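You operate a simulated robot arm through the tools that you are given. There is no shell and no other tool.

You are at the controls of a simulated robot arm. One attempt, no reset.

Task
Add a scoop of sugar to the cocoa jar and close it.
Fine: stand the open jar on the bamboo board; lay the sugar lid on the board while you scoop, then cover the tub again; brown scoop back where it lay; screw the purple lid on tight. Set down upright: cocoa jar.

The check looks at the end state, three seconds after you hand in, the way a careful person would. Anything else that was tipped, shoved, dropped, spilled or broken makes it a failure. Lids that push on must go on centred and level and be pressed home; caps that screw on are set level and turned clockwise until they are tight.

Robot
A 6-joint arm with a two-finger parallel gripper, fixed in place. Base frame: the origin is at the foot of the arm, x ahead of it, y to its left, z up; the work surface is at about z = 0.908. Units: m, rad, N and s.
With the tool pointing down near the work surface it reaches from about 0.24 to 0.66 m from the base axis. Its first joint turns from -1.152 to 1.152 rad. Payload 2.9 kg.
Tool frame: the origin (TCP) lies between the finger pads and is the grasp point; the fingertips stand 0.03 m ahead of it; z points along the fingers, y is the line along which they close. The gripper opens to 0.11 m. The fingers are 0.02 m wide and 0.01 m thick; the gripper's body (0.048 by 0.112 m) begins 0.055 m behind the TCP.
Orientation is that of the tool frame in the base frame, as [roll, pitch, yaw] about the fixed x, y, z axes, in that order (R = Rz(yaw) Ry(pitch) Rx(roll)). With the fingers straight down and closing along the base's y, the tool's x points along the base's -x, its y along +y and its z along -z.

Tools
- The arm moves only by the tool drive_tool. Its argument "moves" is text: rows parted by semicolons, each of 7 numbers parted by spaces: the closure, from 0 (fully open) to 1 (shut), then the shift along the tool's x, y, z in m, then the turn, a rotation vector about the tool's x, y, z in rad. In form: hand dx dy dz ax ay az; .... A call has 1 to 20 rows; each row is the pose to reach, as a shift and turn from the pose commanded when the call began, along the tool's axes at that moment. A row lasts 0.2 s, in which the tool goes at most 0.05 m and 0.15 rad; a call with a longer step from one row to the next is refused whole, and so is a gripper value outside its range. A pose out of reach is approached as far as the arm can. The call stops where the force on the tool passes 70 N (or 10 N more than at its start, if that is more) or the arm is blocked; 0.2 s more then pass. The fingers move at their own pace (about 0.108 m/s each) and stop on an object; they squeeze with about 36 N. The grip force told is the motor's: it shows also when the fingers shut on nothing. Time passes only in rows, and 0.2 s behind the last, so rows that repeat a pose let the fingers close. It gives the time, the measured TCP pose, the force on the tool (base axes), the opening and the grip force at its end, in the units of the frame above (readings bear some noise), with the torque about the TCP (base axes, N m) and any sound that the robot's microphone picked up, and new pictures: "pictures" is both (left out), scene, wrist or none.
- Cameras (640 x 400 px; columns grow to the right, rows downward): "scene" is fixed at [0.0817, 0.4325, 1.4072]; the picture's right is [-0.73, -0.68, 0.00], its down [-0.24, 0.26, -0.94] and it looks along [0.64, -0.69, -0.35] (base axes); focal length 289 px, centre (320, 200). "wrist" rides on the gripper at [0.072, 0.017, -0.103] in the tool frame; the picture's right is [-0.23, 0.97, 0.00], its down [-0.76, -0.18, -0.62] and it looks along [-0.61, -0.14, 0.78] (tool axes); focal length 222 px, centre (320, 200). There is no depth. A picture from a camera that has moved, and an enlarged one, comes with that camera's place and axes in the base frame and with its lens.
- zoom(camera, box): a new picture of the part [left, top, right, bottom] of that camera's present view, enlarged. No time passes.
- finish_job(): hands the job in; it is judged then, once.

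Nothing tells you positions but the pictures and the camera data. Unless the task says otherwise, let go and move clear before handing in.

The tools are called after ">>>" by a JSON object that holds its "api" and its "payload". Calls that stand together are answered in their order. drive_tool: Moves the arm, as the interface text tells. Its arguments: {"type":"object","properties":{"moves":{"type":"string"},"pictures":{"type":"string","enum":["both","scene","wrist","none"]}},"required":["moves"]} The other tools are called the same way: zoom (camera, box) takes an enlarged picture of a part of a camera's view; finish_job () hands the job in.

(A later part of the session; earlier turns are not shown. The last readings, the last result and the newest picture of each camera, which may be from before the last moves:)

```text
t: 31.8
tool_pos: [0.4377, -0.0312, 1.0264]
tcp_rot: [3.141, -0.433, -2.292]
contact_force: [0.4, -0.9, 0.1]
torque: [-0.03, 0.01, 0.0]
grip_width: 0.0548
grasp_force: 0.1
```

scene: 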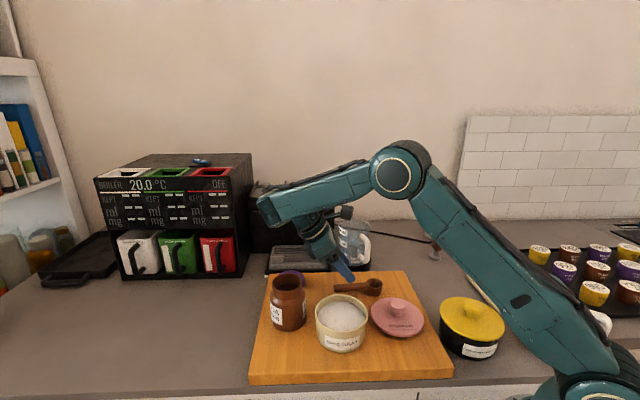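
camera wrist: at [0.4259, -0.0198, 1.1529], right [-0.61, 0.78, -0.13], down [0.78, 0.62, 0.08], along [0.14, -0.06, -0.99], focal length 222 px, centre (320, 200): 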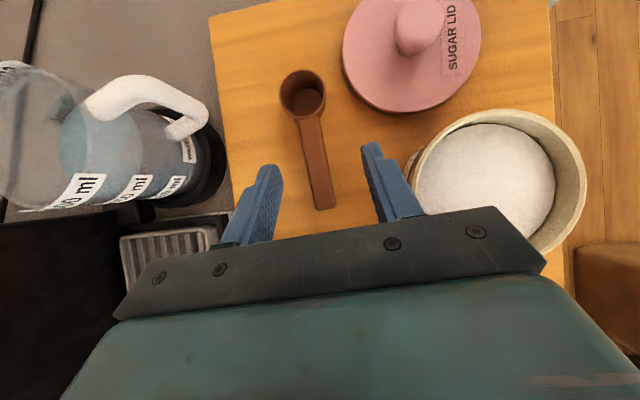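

The arm holds a 25° tilt. I'll shift onto the handle line, descend to finger depth just above the board, and check before closing.

>>> {"api": "drive_tool", "payload": {"moves": "0.5 -0.010 -0.0045 0.010 0 0 0; 0.5 -0.01995 -0.009 0.0199 0 0 0; 0.5 -0.0262 -0.009 0.0335 0 0 0; 0.5 -0.0305 -0.009 0.0428 0 0 0; 0.5 -0.0321 -0.009 0.0462 0 0 0; 0.5 -0.0321 -0.009 0.0462 0 0 0"}}

>>> {"api": "zoom", "payload": {"camera": "wrist", "box": [200, 40, 440, 220]}}

>>> {"api": "zoom", "payload": {"camera": "scene", "box": [290, 230, 410, 320]}}

```text
t: 33.2
tool_pos: [0.4499, -0.03, 0.9697]
tcp_rot: [-3.141, -0.436, -2.289]
contact_force: [0.0, -0.3, -0.3]
torque: [-0.02, 0.01, -0.03]
grip_width: 0.0548
grasp_force: 0.1
camera wrist: at [0.4246, -0.0352, 1.0955], right [-0.6, 0.8, -0.1], down [0.76, 0.6, 0.24], along [0.25, 0.07, -0.97], focal length 222 px, centre (320, 200)
```

scene: 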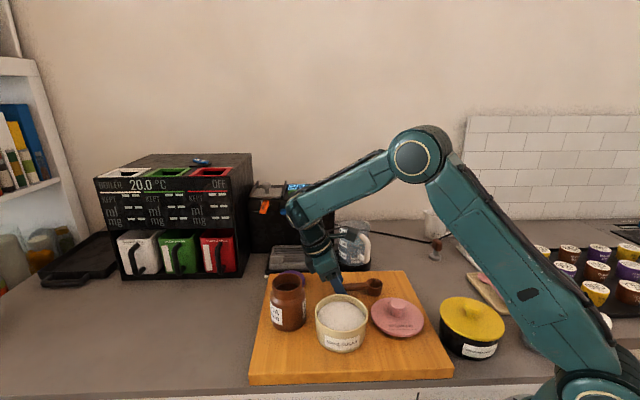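
wrist: 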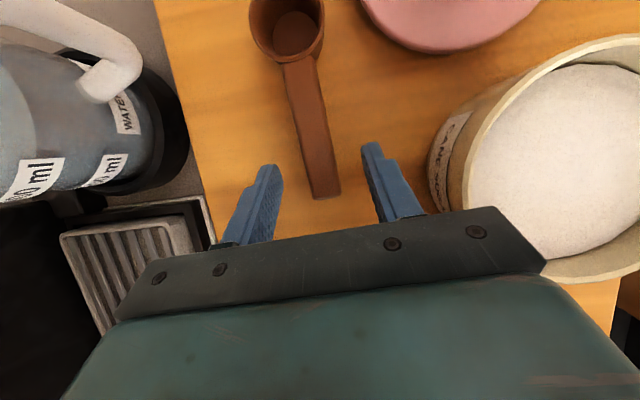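

```text
2.22 times, centred on (320, 130) of wrist
camera zoom: at [0.4246, -0.0352, 1.0955], right [-0.6, 0.8, -0.1], down [0.76, 0.6, 0.24], along [0.25, 0.07, -0.97], focal length 494 px, centre (320, 356)
```

zoom: 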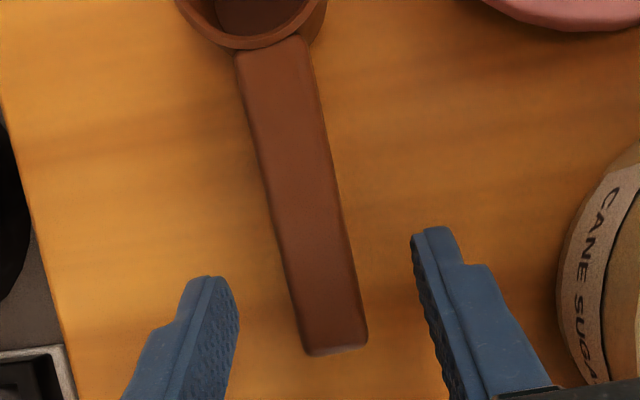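

```text
4.44 times, centred on (350, 275) of scene
camera zoom: at [0.0817, 0.4325, 1.4072], right [-0.73, -0.68, 0.0], down [-0.24, 0.26, -0.94], along [0.64, -0.69, -0.35], focal length 1283 px, centre (187, -133)
```

zoom: 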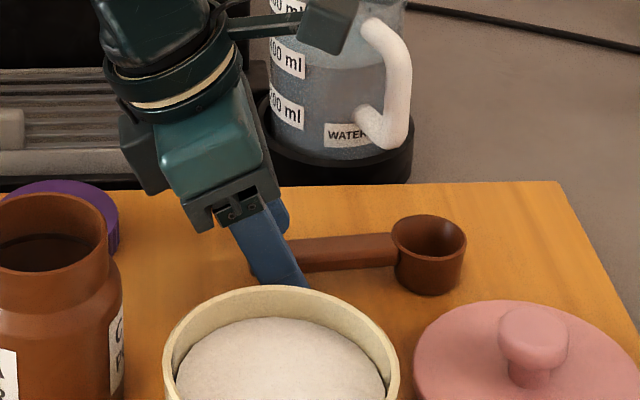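

The handle is centred between the fingers and the tips are just clear of the board. I'll close on it.

>>> {"api": "drive_tool", "payload": {"moves": "0.6 0 0 -0.001 0 0 0; 0.75 0 0 -0.001 0 0 0; 0.9 0 0 -0.001 0 0 0; 1 0 0 -0.001 0 0 0; 1 0 0 -0.001 0 0 0"}}

>>> {"api": "zoom", "payload": {"camera": "wrist", "box": [200, 0, 440, 220]}}

>>> {"api": "zoom", "payload": {"camera": "scene", "box": [290, 230, 410, 320]}}

```text
t: 34.4
tool_pos: [0.4512, -0.0287, 0.9712]
tcp_rot: [3.14, -0.436, -2.289]
contact_force: [-0.4, 0.2, -0.6]
torque: [0.02, -0.06, -0.01]
grip_width: 0.019
grasp_force: 35.8
camera wrist: at [0.4249, -0.0348, 1.0965], right [-0.6, 0.8, -0.1], down [0.76, 0.6, 0.24], along [0.25, 0.07, -0.97], focal length 222 px, centre (320, 200)
```

scene: 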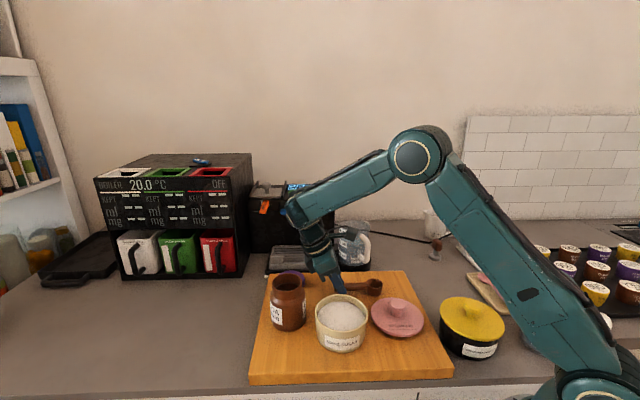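
wrist: 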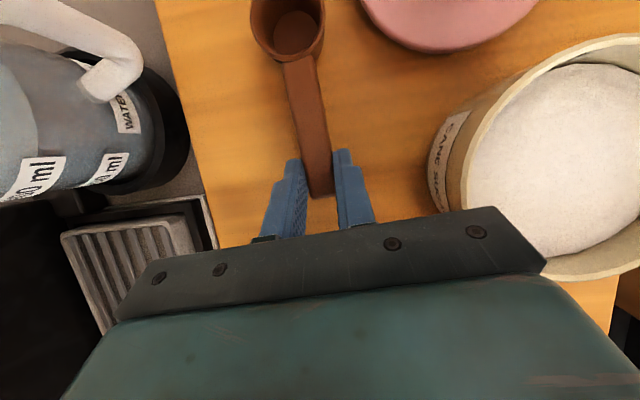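

```text
1.82 times, centred on (320, 110) of wrist
camera zoom: at [0.4249, -0.0348, 1.0965], right [-0.6, 0.8, -0.1], down [0.76, 0.6, 0.24], along [0.25, 0.07, -0.97], focal length 404 px, centre (320, 364)
```

zoom: 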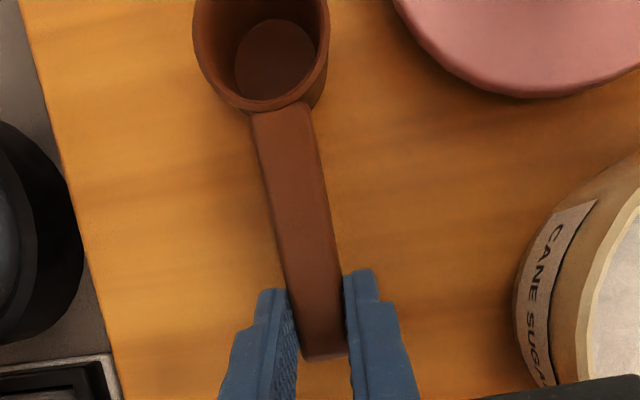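

```text
4.44 times, centred on (350, 275) of scene
camera zoom: at [0.0817, 0.4325, 1.4072], right [-0.73, -0.68, 0.0], down [-0.24, 0.26, -0.94], along [0.64, -0.69, -0.35], focal length 1283 px, centre (187, -133)
```

zoom: 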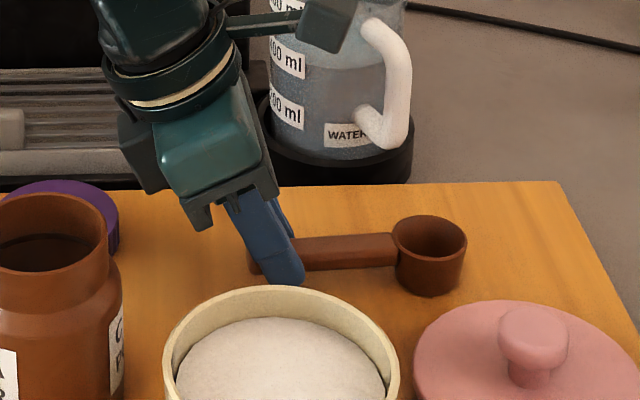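

The scoop is held. I'll lift it straight up 50 mm and check that it stays level in the grip.

>>> {"api": "drive_tool", "payload": {"moves": "1 0.0032 0 -0.0068 0 0 0; 1 0.0084 0 -0.0181 0 0 0; 1 0.0147 0 -0.0317 0 0 0; 1 0.0211 0 -0.0453 0 0 0; 1 0.0211 0 -0.0453 0 0 0"}}

>>> {"api": "zoom", "payload": {"camera": "scene", "box": [290, 220, 410, 310]}}

```text
t: 35.6
tool_pos: [0.4512, -0.0303, 1.0227]
tcp_rot: [3.141, -0.433, -2.291]
contact_force: [0.1, 0.0, 0.1]
torque: [0.02, 0.02, 0.01]
grip_width: 0.0189
grasp_force: 35.8
camera wrist: at [0.4248, -0.035, 1.1467], right [-0.6, 0.8, -0.1], down [0.76, 0.6, 0.24], along [0.25, 0.07, -0.97], focal length 222 px, centre (320, 200)
```

scene: 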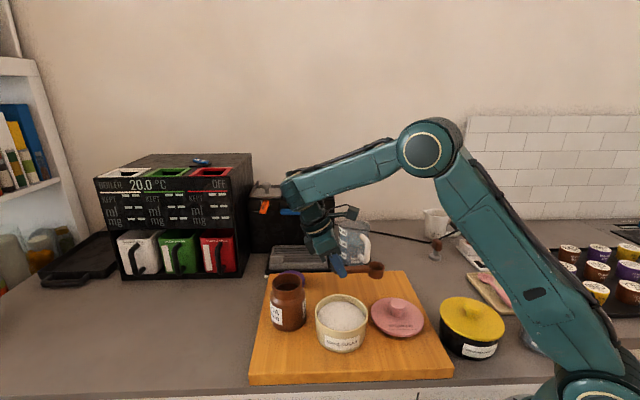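
wrist: 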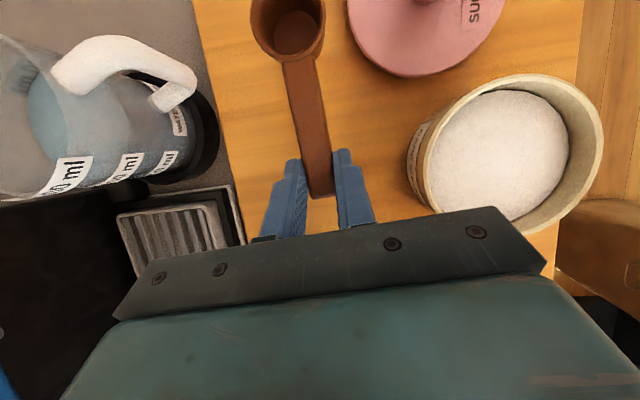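

```text
4.44 times, centred on (350, 265) of scene
camera zoom: at [0.0817, 0.4325, 1.4072], right [-0.73, -0.68, 0.0], down [-0.24, 0.26, -0.94], along [0.64, -0.69, -0.35], focal length 1283 px, centre (187, -89)
```

zoom: 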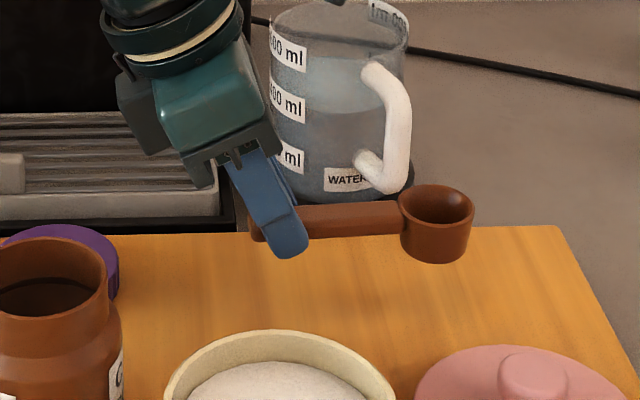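

The scoop is level and firm in the grip. Next I'll swing it over to above the tub, turning so the handle points left, away from the jar.

>>> {"api": "drive_tool", "payload": {"moves": "1 -0.0094 0.0238 -0.0122 0.0275 0 -0.0591; 1 -0.0188 0.0476 -0.0245 0.0549 0 -0.1182; 1 -0.0282 0.0714 -0.0367 0.0824 0 -0.1772; 1 -0.0375 0.0951 -0.049 0.1098 0 -0.2363; 1 -0.0469 0.1189 -0.0612 0.1373 0 -0.2954; 1 -0.0563 0.1427 -0.0735 0.1648 0 -0.3545; 1 -0.0657 0.1665 -0.0857 0.1922 0 -0.4135; 1 -0.0657 0.1665 -0.0857 0.1922 0 -0.4135"}}

>>> {"api": "zoom", "payload": {"camera": "wrist", "box": [200, 0, 440, 180]}}

>>> {"api": "zoom", "payload": {"camera": "scene", "box": [250, 220, 410, 360]}}

```text
t: 37.4
tool_pos: [0.3878, 0.1529, 1.0714]
tcp_rot: [3.141, -0.434, -1.834]
contact_force: [-0.1, 0.3, 0.0]
torque: [0.03, -0.03, -0.03]
grip_width: 0.0189
grasp_force: 35.8
camera wrist: at [0.3678, 0.1364, 1.1964], right [-0.89, 0.45, -0.1], down [0.42, 0.87, 0.24], along [0.19, 0.18, -0.97], focal length 222 px, centre (320, 200)
```

scene: 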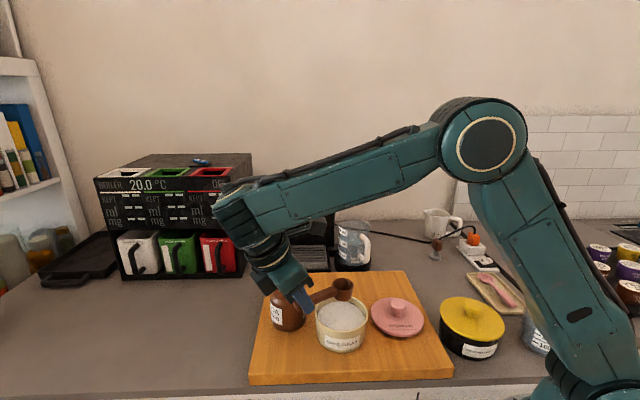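
wrist: 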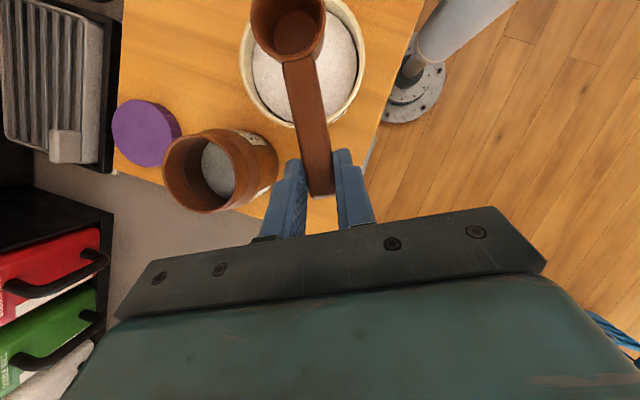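

```text
2.22 times, centred on (320, 90) of wrist
camera zoom: at [0.3678, 0.1364, 1.1964], right [-0.89, 0.45, -0.1], down [0.42, 0.87, 0.24], along [0.19, 0.18, -0.97], focal length 494 px, centre (320, 444)
```

zoom: 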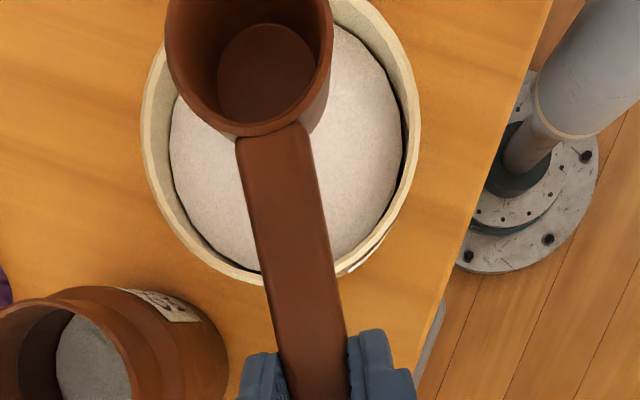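

```text
2.86 times, centred on (330, 290) of scene
camera zoom: at [0.0817, 0.4325, 1.4072], right [-0.73, -0.68, 0.0], down [-0.24, 0.26, -0.94], along [0.64, -0.69, -0.35], focal length 825 px, centre (291, -57)
```

zoom: 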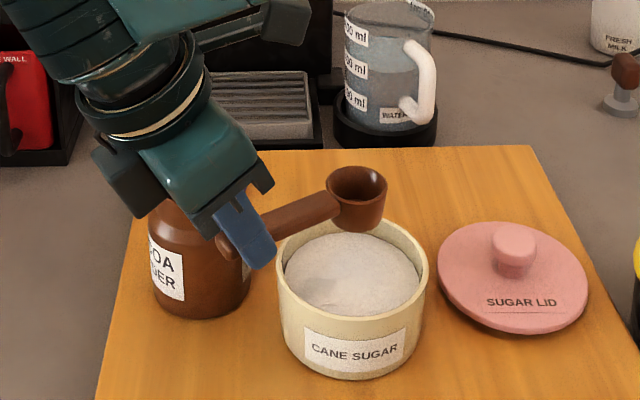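

The bowl is above the tub centre. I'll pitch it about 45° nose-down above the sugar, ready to dig.

>>> {"api": "drive_tool", "payload": {"moves": "1 0.0064 0 -0.009 0 -0.131 0; 1 0.0139 -0.001 -0.0168 0 -0.262 0; 1 0.0224 -0.001 -0.0233 0 -0.393 0; 1 0.0317 -0.002 -0.0284 0 -0.524 0; 1 0.0417 -0.002 -0.0321 0 -0.654 0; 1 0.0521 -0.002 -0.0342 0 -0.785 0; 1 0.0521 -0.002 -0.0342 0 -0.785 0"}}

>>> {"api": "zoom", "payload": {"camera": "scene", "box": [250, 220, 410, 360]}}

```text
t: 39.0
tool_pos: [0.3826, 0.1204, 1.124]
tcp_rot: [-3.141, 0.351, -1.836]
contact_force: [-0.3, 0.4, -0.4]
torque: [0.03, 0.0, 0.0]
grip_width: 0.0187
grasp_force: 35.8
camera wrist: at [0.3397, 0.0247, 1.1977], right [-0.88, 0.46, 0.08], down [0.3, 0.44, 0.85], along [0.36, 0.77, -0.53], focal length 222 px, centre (320, 200)
```

scene: 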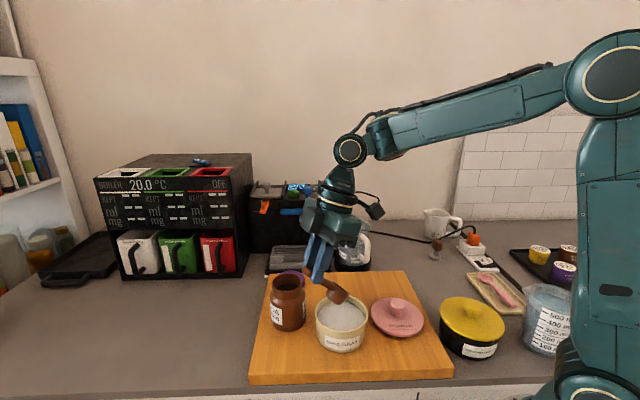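
wrist: 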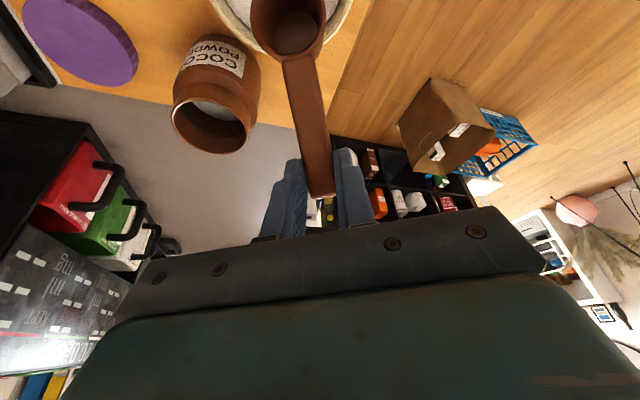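

```text
2.86 times, centred on (330, 290) of scene
camera zoom: at [0.0817, 0.4325, 1.4072], right [-0.73, -0.68, 0.0], down [-0.24, 0.26, -0.94], along [0.64, -0.69, -0.35], focal length 825 px, centre (291, -57)
```

zoom: 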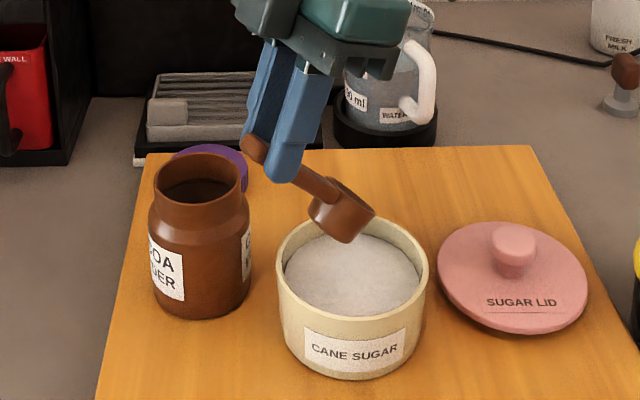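

>>> {"api": "drive_tool", "payload": {"moves": "1 0.0069 0 0.0188 0 0 0; 1 0.0124 0 0.0338 0 0 0; 1 0.0155 0 0.0423 0 0 0; 1 0.0172 0 0.047 0 0 0; 1 0.0189 0 0.0517 0 0 0; 1 0.0189 0 0.0517 0 0 0"}}

>>> {"api": "zoom", "payload": {"camera": "scene", "box": [290, 250, 390, 340]}}

>>> {"api": "zoom", "payload": {"camera": "wrist", "box": [200, 0, 400, 120]}}

```text
t: 40.4
tool_pos: [0.3828, 0.12, 1.0691]
tcp_rot: [-3.141, 0.349, -1.834]
contact_force: [-0.1, -0.5, -0.5]
torque: [-0.01, 0.04, -0.02]
grip_width: 0.019
grasp_force: 35.8
camera wrist: at [0.3399, 0.0248, 1.1426], right [-0.88, 0.46, 0.08], down [0.3, 0.44, 0.85], along [0.35, 0.77, -0.53], focal length 222 px, centre (320, 200)
```

scene: 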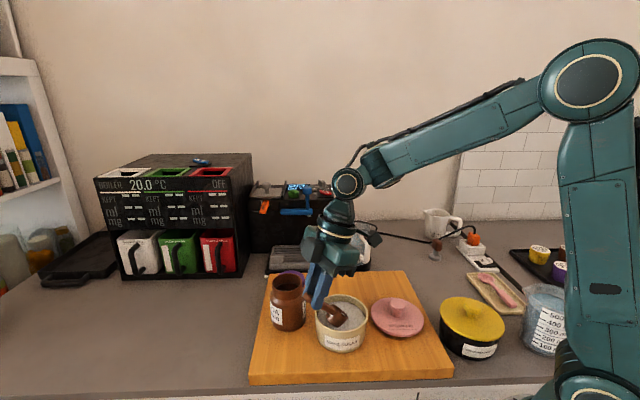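
wrist: 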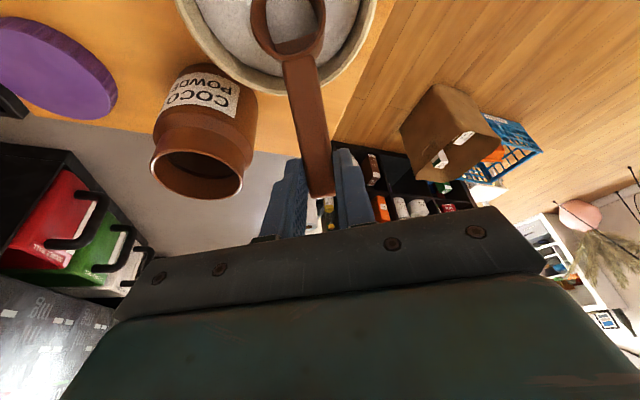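

```text
4.44 times, centred on (340, 295) of scene
camera zoom: at [0.0817, 0.4325, 1.4072], right [-0.73, -0.68, 0.0], down [-0.24, 0.26, -0.94], along [0.64, -0.69, -0.35], focal length 1283 px, centre (231, -222)
```

zoom: 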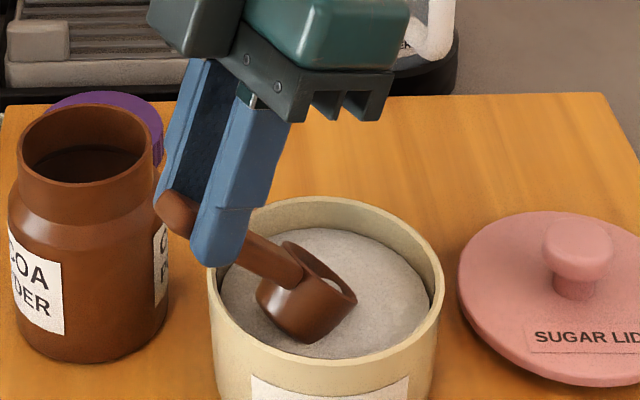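

```text
3.20 times, centred on (300, 60) of wrist
camera zoom: at [0.3399, 0.0248, 1.1426], right [-0.88, 0.46, 0.08], down [0.3, 0.44, 0.85], along [0.35, 0.77, -0.53], focal length 711 px, centre (384, 648)
```

zoom: 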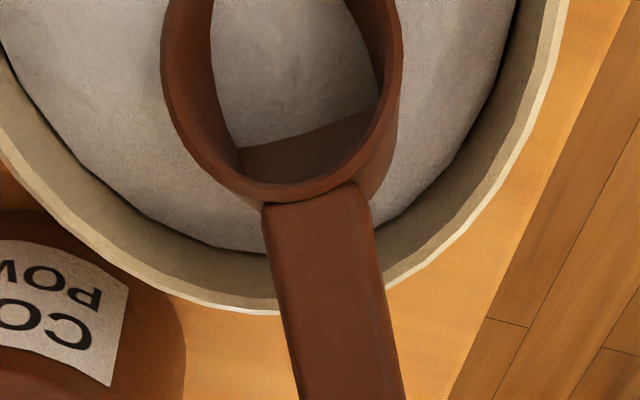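

The bowl's edge is entering the sugar with no resistance. I'll keep going down gently.

>>> {"api": "drive_tool", "payload": {"moves": "1 0.0014 0 0.0038 0 0 0; 1 0.0027 0 0.0075 0 0 0; 1 0.0039 0 0.0108 0 0 0; 1 0.005 0 0.0136 0 0 0; 1 0.005 0 0.0136 0 0 0"}}

>>> {"api": "zoom", "payload": {"camera": "scene", "box": [290, 250, 390, 340]}}

>>> {"api": "zoom", "payload": {"camera": "wrist", "box": [200, 0, 400, 120]}}

```text
t: 41.6
tool_pos: [0.3822, 0.1211, 1.0543]
tcp_rot: [3.141, 0.348, -1.835]
contact_force: [-0.3, -0.4, -0.4]
torque: [0.04, 0.0, 0.0]
grip_width: 0.0189
grasp_force: 36.1
camera wrist: at [0.3402, 0.0249, 1.1277], right [-0.88, 0.46, 0.08], down [0.3, 0.44, 0.85], along [0.35, 0.77, -0.53], focal length 222 px, centre (320, 200)
```

scene: 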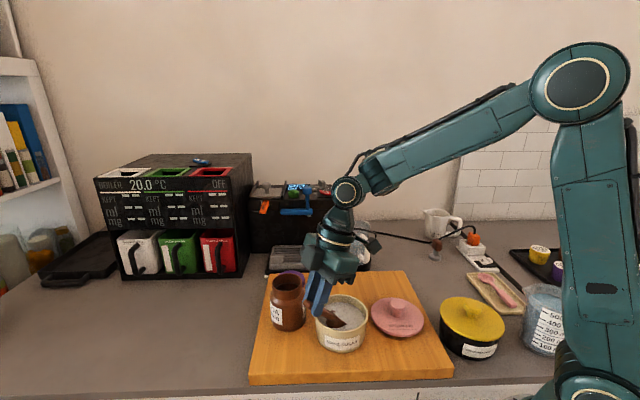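
wrist: 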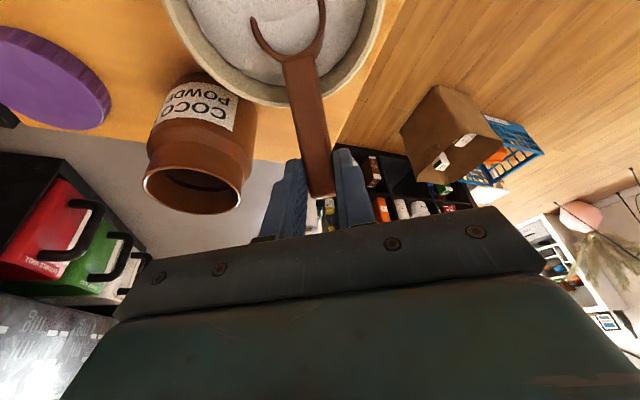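

```text
4.44 times, centred on (340, 295) of scene
camera zoom: at [0.0817, 0.4325, 1.4072], right [-0.73, -0.68, 0.0], down [-0.24, 0.26, -0.94], along [0.64, -0.69, -0.35], focal length 1283 px, centre (231, -222)
```

zoom: 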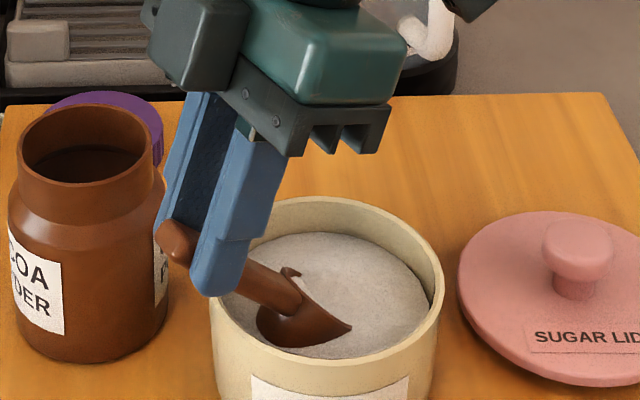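

```text
3.20 times, centred on (300, 60) of wrist
camera zoom: at [0.3402, 0.0249, 1.1277], right [-0.88, 0.46, 0.08], down [0.3, 0.44, 0.85], along [0.35, 0.77, -0.53], focal length 711 px, centre (384, 648)
```

zoom: 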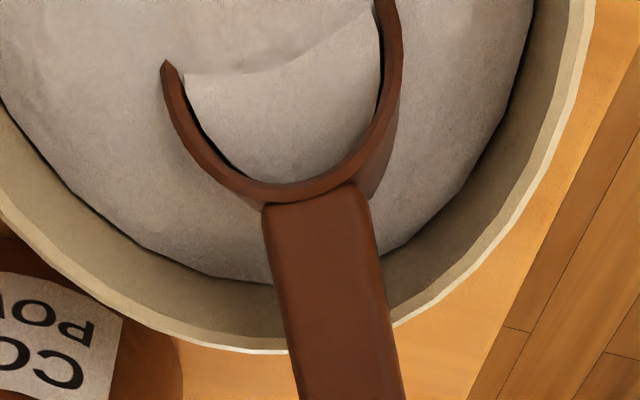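

Sugar has come into the bowl. I'll push it forward through the sugar while levelling, then lift it out level.

>>> {"api": "drive_tool", "payload": {"moves": "1 0.0070 0 0.0035 0 0.0524 0; 1 0.0073 0 0.0068 0 0.105 0; 1 0.0075 0 0.0100 0 0.157 0; 1 0.0072 0 0.0135 0 0.218 0; 1 0.0068 0 0.0169 0 0.279 0; 1 0.0045 0 0.0195 0 0.34 0; 1 0.0022 0 0.0220 0 0.401 0; 1 -0.0002 0 0.0248 0 0.471 0; 1 -0.0027 0 0.0275 0 0.541 0; 1 -0.0045 0 0.0291 0 0.602 0; 1 -0.0063 0 0.0307 0 0.663 0; 1 -0.0077 0 0.0313 0 0.724 0; 1 -0.0091 0 0.0319 0 0.785 0; 1 -0.0138 0 0.0219 0 0.785 0; 1 -0.0185 0 0.0119 0 0.785 0; 1 -0.0284 0 -0.0005 0 0.785 0; 1 -0.0382 0 -0.0128 0 0.785 0; 1 -0.0382 0 -0.0128 0 0.785 0"}}

>>> {"api": "zoom", "payload": {"camera": "scene", "box": [290, 230, 390, 340]}}

>>> {"api": "zoom", "payload": {"camera": "wrist", "box": [200, 0, 400, 120]}}

```text
t: 45.4
tool_pos: [0.3919, 0.1513, 1.0811]
tcp_rot: [-3.14, -0.436, -1.833]
contact_force: [-0.8, 0.8, -0.2]
torque: [0.05, -0.02, -0.02]
grip_width: 0.0192
grasp_force: 36.4
camera wrist: at [0.3698, 0.1342, 1.2051], right [-0.89, 0.45, -0.1], down [0.42, 0.87, 0.24], along [0.19, 0.18, -0.97], focal length 222 px, centre (320, 200)
```

scene: 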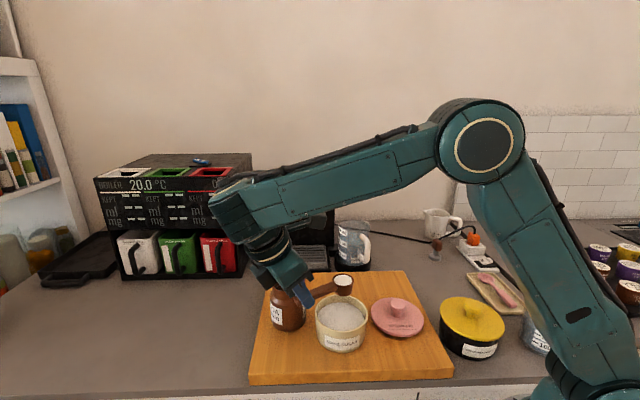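
wrist: 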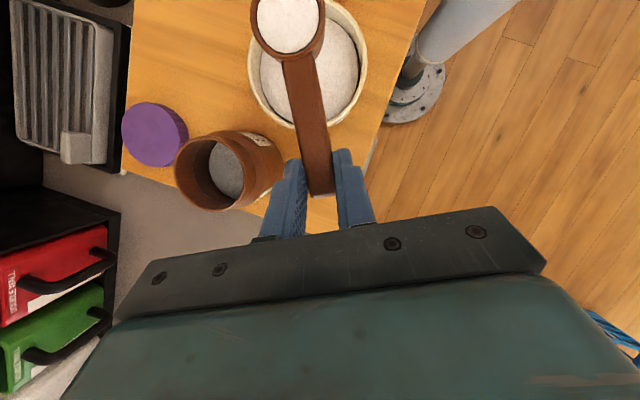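

```text
3.64 times, centred on (340, 285) of scene
camera zoom: at [0.0817, 0.4325, 1.4072], right [-0.73, -0.68, 0.0], down [-0.24, 0.26, -0.94], along [0.64, -0.69, -0.35], focal length 1050 px, centre (247, -109)
```

zoom: 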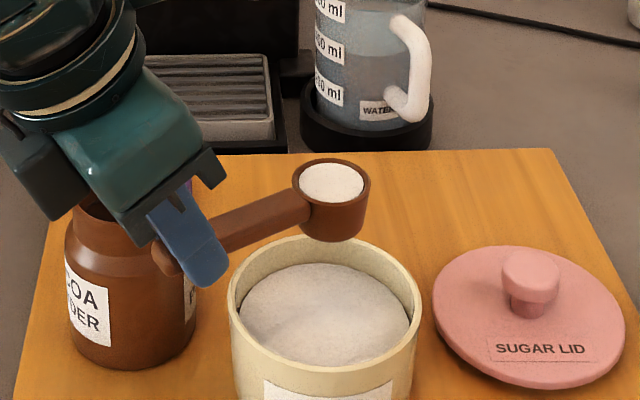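

```text
3.20 times, centred on (300, 60) of wrist
camera zoom: at [0.3698, 0.1342, 1.2051], right [-0.89, 0.45, -0.1], down [0.42, 0.87, 0.24], along [0.19, 0.18, -0.97], focal length 711 px, centre (384, 648)
```

zoom: 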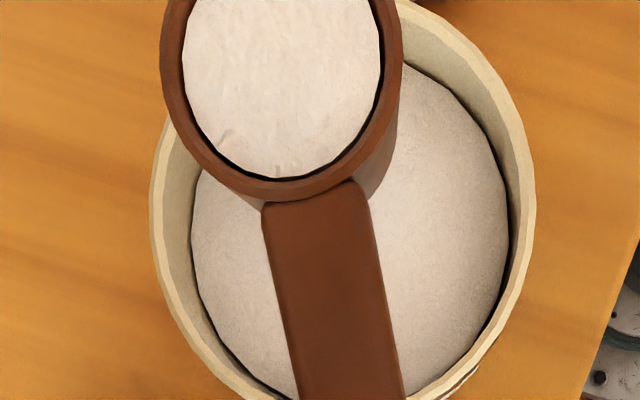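

The scoop came out full. Before pouring I'll measure where the jar mouth is.

>>> {"api": "zoom", "payload": {"camera": "wrist", "box": [150, 110, 310, 230]}}

>>> {"api": "zoom", "payload": {"camera": "scene", "box": [250, 260, 350, 340]}}

```text
3.33 times, centred on (230, 170) of wrist
camera zoom: at [0.3698, 0.1342, 1.2051], right [-0.89, 0.45, -0.1], down [0.42, 0.87, 0.24], along [0.19, 0.18, -0.97], focal length 740 px, centre (620, 300)
```

zoom: 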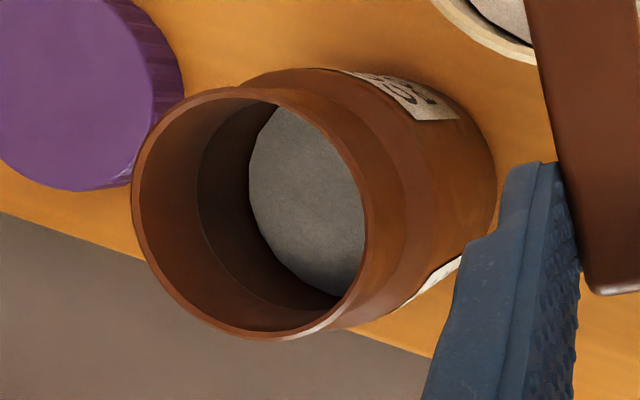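

```text
5.00 times, centred on (300, 300) of scene
camera zoom: at [0.0817, 0.4325, 1.4072], right [-0.73, -0.68, 0.0], down [-0.24, 0.26, -0.94], along [0.64, -0.69, -0.35], focal length 1444 px, centre (420, -300)
```

zoom: 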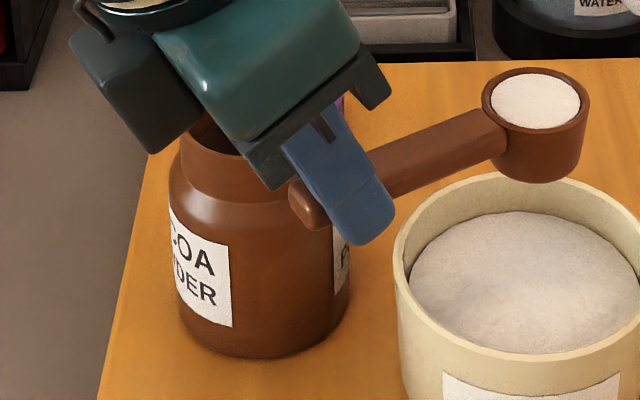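

The jar mouth centre is at (0.479, 0.106), rim at about z 1.028. I'll carry the full scoop level and slowly to above the mouth.

>>> {"api": "drive_tool", "payload": {"moves": "1 -0.0036 -0.0048 -0.002 0 0 0; 1 -0.0122 -0.0163 -0.0068 0 0 0; 1 -0.0238 -0.0316 -0.0133 0 0 0; 1 -0.036 -0.0479 -0.0201 0 0 0; 1 -0.0482 -0.0641 -0.0269 0 0 0; 1 -0.0598 -0.0794 -0.0334 0 0 0; 1 -0.0684 -0.0909 -0.0382 0 0 0; 1 -0.072 -0.0957 -0.0402 0 0 0; 1 -0.072 -0.0957 -0.0402 0 0 0"}}

>>> {"api": "zoom", "payload": {"camera": "scene", "box": [240, 220, 360, 340]}}

>>> {"api": "zoom", "payload": {"camera": "wrist", "box": [200, 0, 400, 120]}}

```text
t: 47.4
tool_pos: [0.4517, 0.1725, 1.0497]
tcp_rot: [-3.139, -0.432, -1.835]
contact_force: [0.3, 0.2, -1.1]
torque: [0.03, -0.02, 0.01]
grip_width: 0.019
grasp_force: 36.5
out of reach, approached as far as the arm can: row 3, 4, 5, 6, 7, 8, 9
camera wrist: at [0.4293, 0.1546, 1.1742], right [-0.89, 0.45, -0.1], down [0.42, 0.87, 0.25], along [0.2, 0.18, -0.96], focal length 222 px, centre (320, 200)
```

scene: 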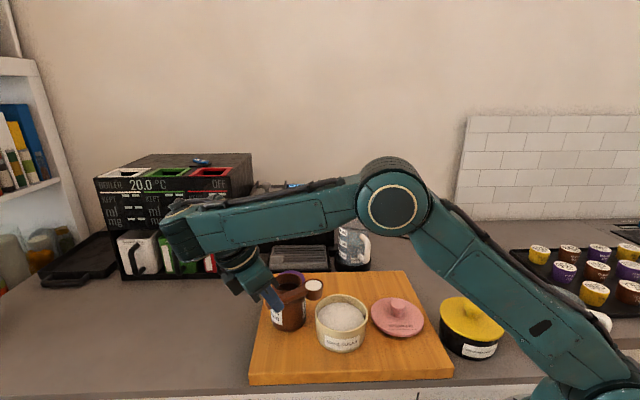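
wrist: 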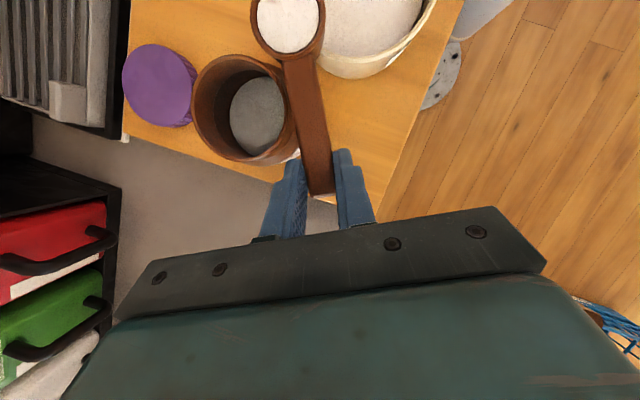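

```text
3.33 times, centred on (300, 280) of scene
camera zoom: at [0.0817, 0.4325, 1.4072], right [-0.73, -0.68, 0.0], down [-0.24, 0.26, -0.94], along [0.64, -0.69, -0.35], focal length 962 px, centre (387, -67)
```

zoom: 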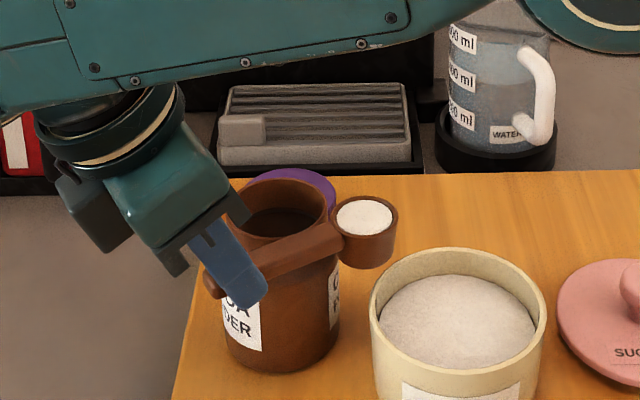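

```text
3.20 times, centred on (300, 60) of wrist
camera zoom: at [0.4293, 0.1546, 1.1742], right [-0.89, 0.45, -0.1], down [0.42, 0.87, 0.25], along [0.2, 0.18, -0.96], focal length 711 px, centre (384, 648)
```

zoom: 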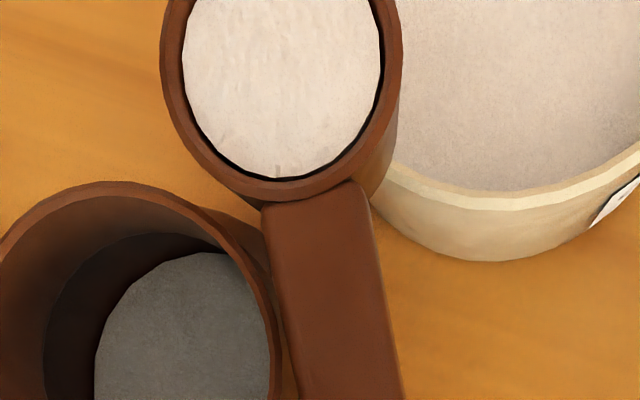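

That level carry ran past the wrist's limit and the arm sagged beside the jar, without touching it. I'll back the bowl away, raise it, and pitch the scoop slightly (about 15°) so the wrist has room.

>>> {"api": "drive_tool", "payload": {"moves": "1 0.0021 0.008 -0.0045 0 -0.015 0; 1 0.0075 0.016 -0.0135 0 -0.06 0; 1 0.0167 0.0215 -0.0281 0 -0.14 0; 1 0.0263 0.0215 -0.0434 0 -0.20 0; 1 0.0358 0.0215 -0.0586 0 -0.262 0; 1 0.0358 0.0215 -0.0586 0 -0.262 0"}}

>>> {"api": "zoom", "payload": {"camera": "scene", "box": [240, 220, 360, 340]}}

>>> {"api": "zoom", "payload": {"camera": "wrist", "box": [160, 0, 400, 160]}}

```text
t: 48.8
tool_pos: [0.429, 0.1711, 1.1164]
tcp_rot: [3.14, -0.172, -1.834]
contact_force: [0.5, -0.9, -1.1]
torque: [0.05, 0.02, 0.01]
grip_width: 0.0189
grasp_force: 36.0
camera wrist: at [0.3996, 0.1236, 1.2315], right [-0.88, 0.47, -0.04], down [0.4, 0.78, 0.48], along [0.26, 0.41, -0.88], focal length 222 px, centre (320, 200)
```

scene: 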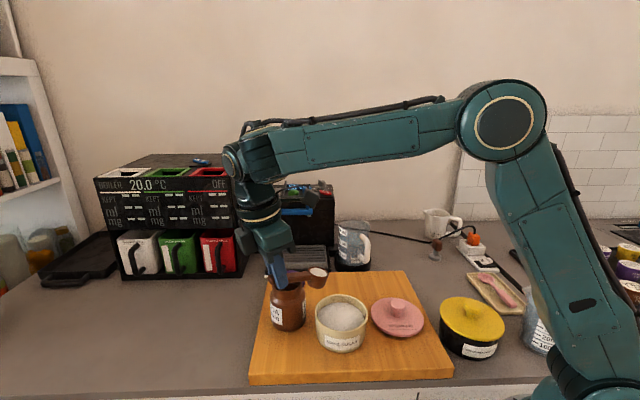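
wrist: 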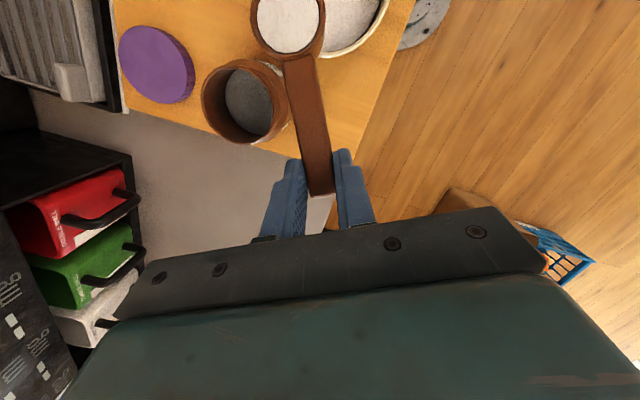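

```text
3.33 times, centred on (300, 280) of scene
camera zoom: at [0.0817, 0.4325, 1.4072], right [-0.73, -0.68, 0.0], down [-0.24, 0.26, -0.94], along [0.64, -0.69, -0.35], focal length 962 px, centre (387, -67)
```

zoom: 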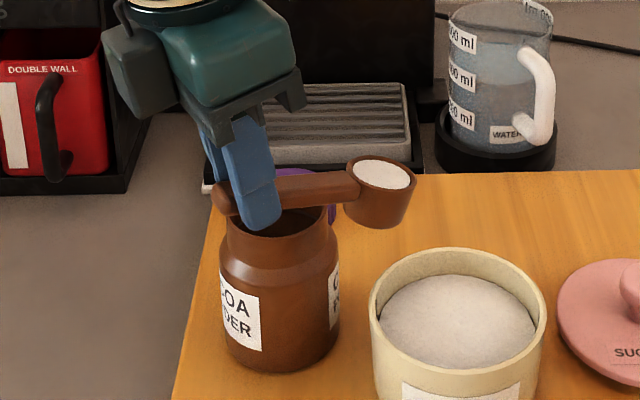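

```text
2.50 times, centred on (280, 80) of wrist
camera zoom: at [0.3996, 0.1236, 1.2315], right [-0.88, 0.47, -0.04], down [0.4, 0.78, 0.48], along [0.26, 0.41, -0.88], focal length 555 px, centre (420, 500)
```

zoom: 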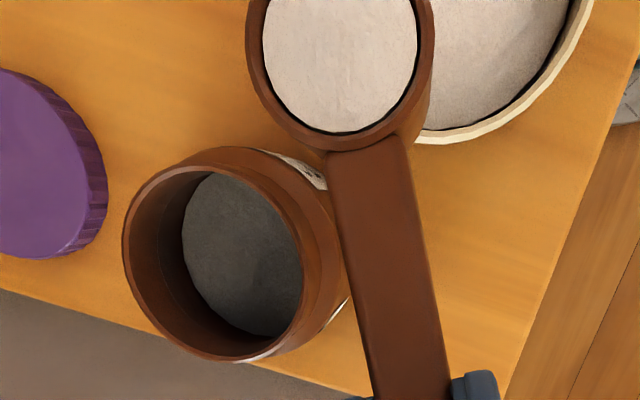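

The scoop is full, held at 15°, and clear of everything. The wrist needs the handle turned further left to stay within reach over the jar, so I'll turn it about 30° while moving slowly over the mouth.

>>> {"api": "drive_tool", "payload": {"moves": "1 -0.0026 0.0016 -0.0012 0.015 0 -0.086; 1 -0.0052 0.0032 -0.0024 0.0299 0 -0.1719; 1 -0.0083 0.0013 -0.003 0.0449 0 -0.2579; 1 -0.0113 -0.0006 -0.0035 0.0598 0 -0.3438; 1 -0.0161 -0.0022 -0.0038 0.0747 0 -0.4298; 1 -0.0209 -0.0037 -0.0041 0.0896 0 -0.5158; 1 -0.0261 -0.0098 -0.004 0.0896 0 -0.5158; 1 -0.0313 -0.0158 -0.0039 0.0896 0 -0.5158; 1 -0.0313 -0.0158 -0.0039 0.0896 0 -0.5158"}}

>>> {"api": "zoom", "payload": {"camera": "scene", "box": [240, 220, 360, 340]}}

>>> {"api": "zoom", "payload": {"camera": "wrist", "box": [160, 0, 400, 160]}}

```text
t: 50.8
tool_pos: [0.4528, 0.1977, 1.1154]
tcp_rot: [3.139, -0.173, -1.311]
contact_force: [0.4, 0.7, -0.4]
torque: [0.06, 0.01, 0.0]
grip_width: 0.0189
grasp_force: 36.6
camera wrist: at [0.4516, 0.1413, 1.2295], right [-1.0, -0.03, -0.04], down [-0.05, 0.87, 0.48], along [0.02, 0.48, -0.88], focal length 222 px, centre (320, 200)
```

scene: 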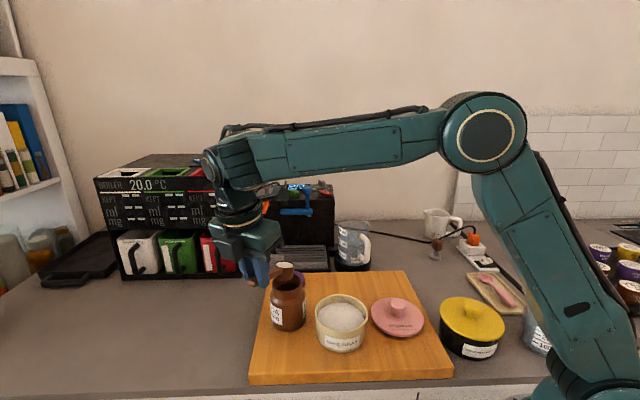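
wrist: 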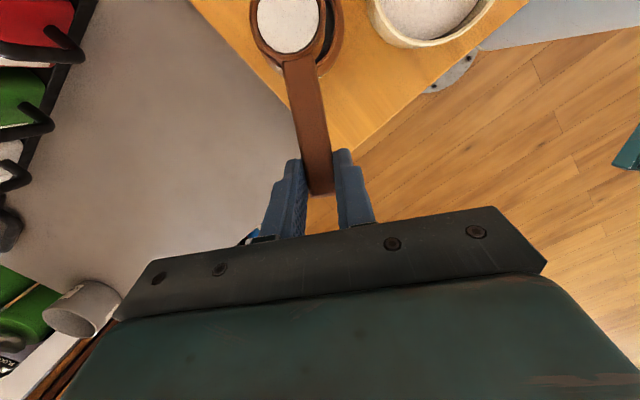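

```text
3.33 times, centred on (300, 280) of scene
camera zoom: at [0.0817, 0.4325, 1.4072], right [-0.73, -0.68, 0.0], down [-0.24, 0.26, -0.94], along [0.64, -0.69, -0.35], focal length 962 px, centre (387, -67)
```

zoom: 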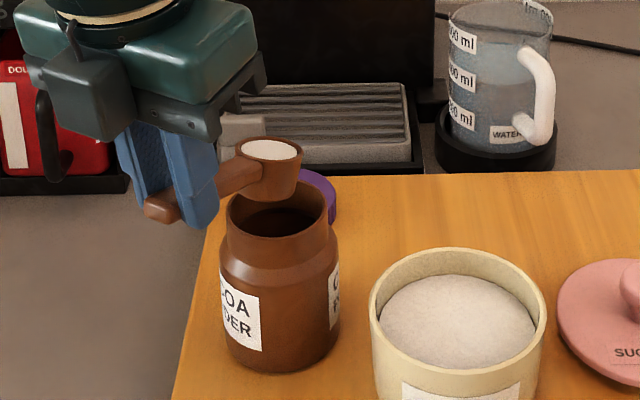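

```text
2.50 times, centred on (280, 80) of wrist
camera zoom: at [0.4516, 0.1413, 1.2295], right [-1.0, -0.03, -0.04], down [-0.05, 0.87, 0.48], along [0.02, 0.48, -0.88], focal length 555 px, centre (420, 500)
```

zoom: 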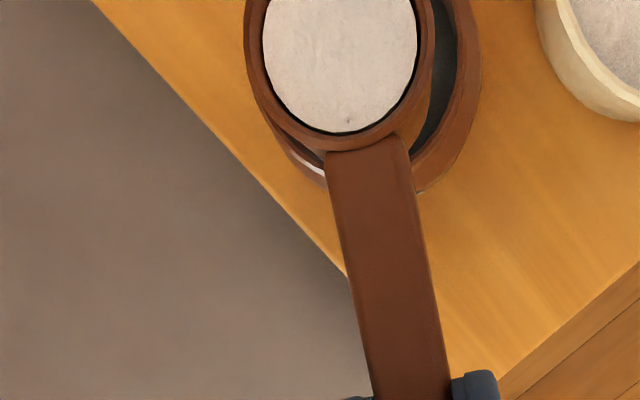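

The bowl is over the jar mouth with the sugar still level-full. I'll pitch to 35° in place, which still holds the sugar, and then turn toward the pouring direction.

>>> {"api": "drive_tool", "payload": {"moves": "1 0.0037 0 -0.0045 0 -0.061 0; 1 0.0074 0 -0.0089 0 -0.122 0; 1 0.0117 0 -0.0128 0 -0.183 0; 1 0.016 0 -0.0167 0 -0.244 0; 1 0.02 0 -0.0197 0 -0.297 0; 1 0.0238 0 -0.0224 0 -0.349 0; 1 0.0238 0 -0.0224 0 -0.349 0"}}

>>> {"api": "zoom", "payload": {"camera": "scene", "box": [240, 220, 360, 340]}}

>>> {"api": "zoom", "payload": {"camera": "wrist", "box": [200, 0, 400, 120]}}

```text
t: 52.4
tool_pos: [0.4583, 0.1787, 1.1416]
tcp_rot: [3.139, 0.176, -1.313]
contact_force: [-0.4, 0.1, -0.7]
torque: [0.05, -0.02, -0.02]
grip_width: 0.0192
grasp_force: 35.9
camera wrist: at [0.4658, 0.0877, 1.2305], right [-1.0, -0.03, 0.04], down [0.01, 0.66, 0.75], along [-0.05, 0.75, -0.66], focal length 222 px, centre (320, 200)
```

scene: 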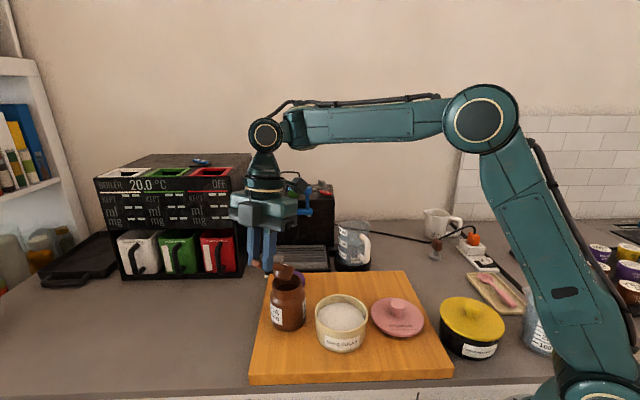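
wrist: 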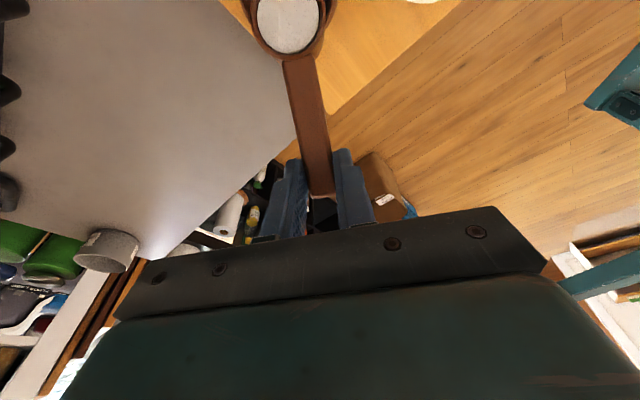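

```text
3.33 times, centred on (300, 280) of scene
camera zoom: at [0.0817, 0.4325, 1.4072], right [-0.73, -0.68, 0.0], down [-0.24, 0.26, -0.94], along [0.64, -0.69, -0.35], focal length 962 px, centre (387, -67)
```

zoom: 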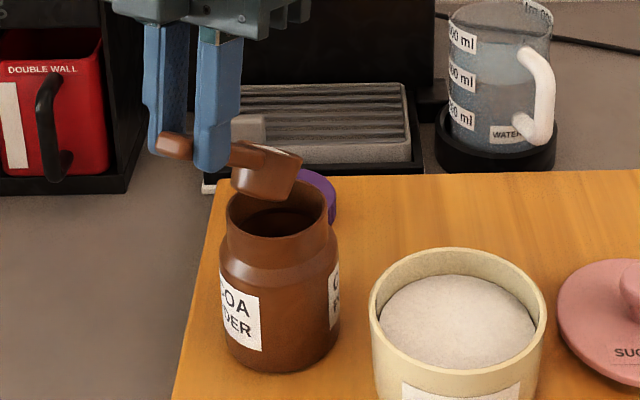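

```text
3.20 times, centred on (300, 60) of wrist
camera zoom: at [0.4658, 0.0877, 1.2305], right [-1.0, -0.03, 0.04], down [0.01, 0.66, 0.75], along [-0.05, 0.75, -0.66], focal length 711 px, centre (384, 648)
```

zoom: 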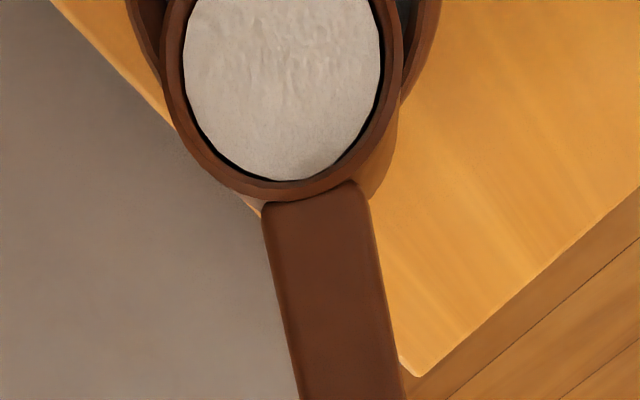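

Everything is still in the scoop. I'll sweep the yaw around the jar axis, keeping the bowl over the mouth.

>>> {"api": "drive_tool", "payload": {"moves": "1 0.0008 -0.0111 -0.0001 0.0257 0 0.1458; 1 0.0032 -0.022 -0.0006 0.0516 0 0.2925; 1 0.0072 -0.0323 -0.0013 0.0773 0 0.4383; 1 0.0126 -0.0419 -0.0022 0.1029 0 0.5841; 1 0.0194 -0.0507 -0.0034 0.1288 0 0.7309; 1 0.0274 -0.0583 -0.0048 0.1545 0 0.8767; 1 0.0363 -0.0646 -0.0064 0.1802 0 1.0224; 1 0.0462 -0.0695 -0.0081 0.2061 0 1.1692; 1 0.0462 -0.0695 -0.0081 0.2061 0 1.1692"}}

>>> {"api": "zoom", "payload": {"camera": "scene", "box": [240, 220, 360, 340]}}

>>> {"api": "zoom", "payload": {"camera": "wrist", "box": [200, 0, 400, 120]}}

```text
t: 54.4
tool_pos: [0.5375, 0.1497, 1.14]
tcp_rot: [3.141, 0.175, -2.502]
contact_force: [-0.3, 0.2, -0.4]
torque: [0.02, -0.01, 0.0]
grip_width: 0.0188
grasp_force: 36.7
camera wrist: at [0.4569, 0.1104, 1.2303], right [-0.4, 0.91, 0.04], down [0.62, 0.24, 0.75], along [0.67, 0.33, -0.67], focal length 222 px, centre (320, 200)
```

scene: 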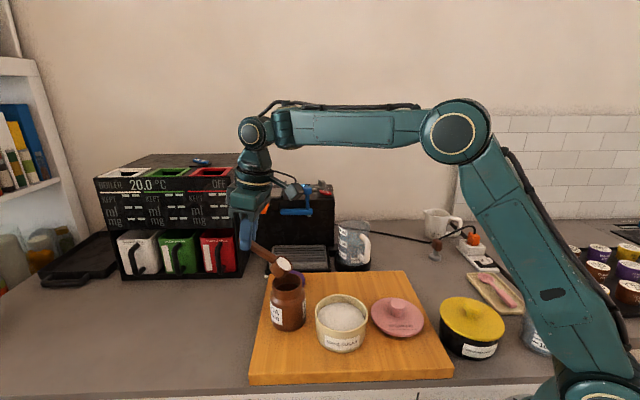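
wrist: 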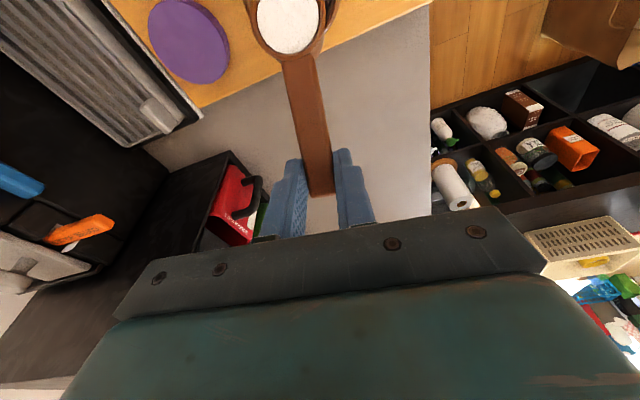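

```text
3.33 times, centred on (300, 280) of scene
camera zoom: at [0.0817, 0.4325, 1.4072], right [-0.73, -0.68, 0.0], down [-0.24, 0.26, -0.94], along [0.64, -0.69, -0.35], focal length 962 px, centre (387, -67)
```

zoom: 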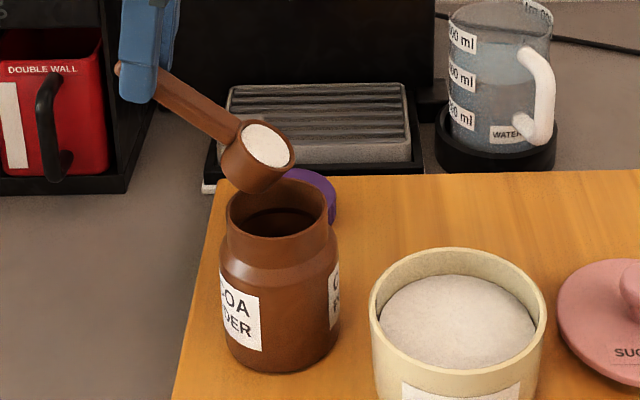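

```text
3.20 times, centred on (300, 60) of wrist
camera zoom: at [0.4569, 0.1104, 1.2303], right [-0.4, 0.91, 0.04], down [0.62, 0.24, 0.75], along [0.67, 0.33, -0.67], focal length 711 px, centre (384, 648)
```

zoom: 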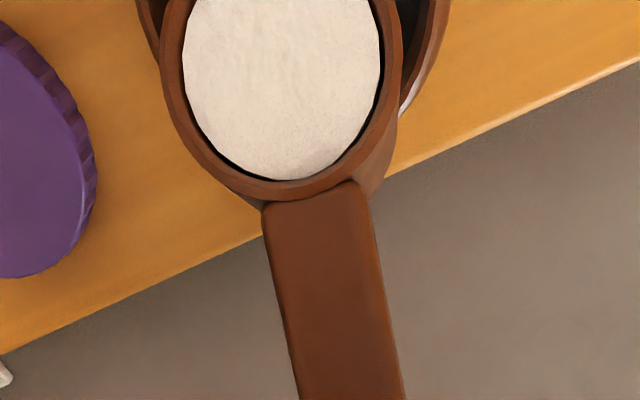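

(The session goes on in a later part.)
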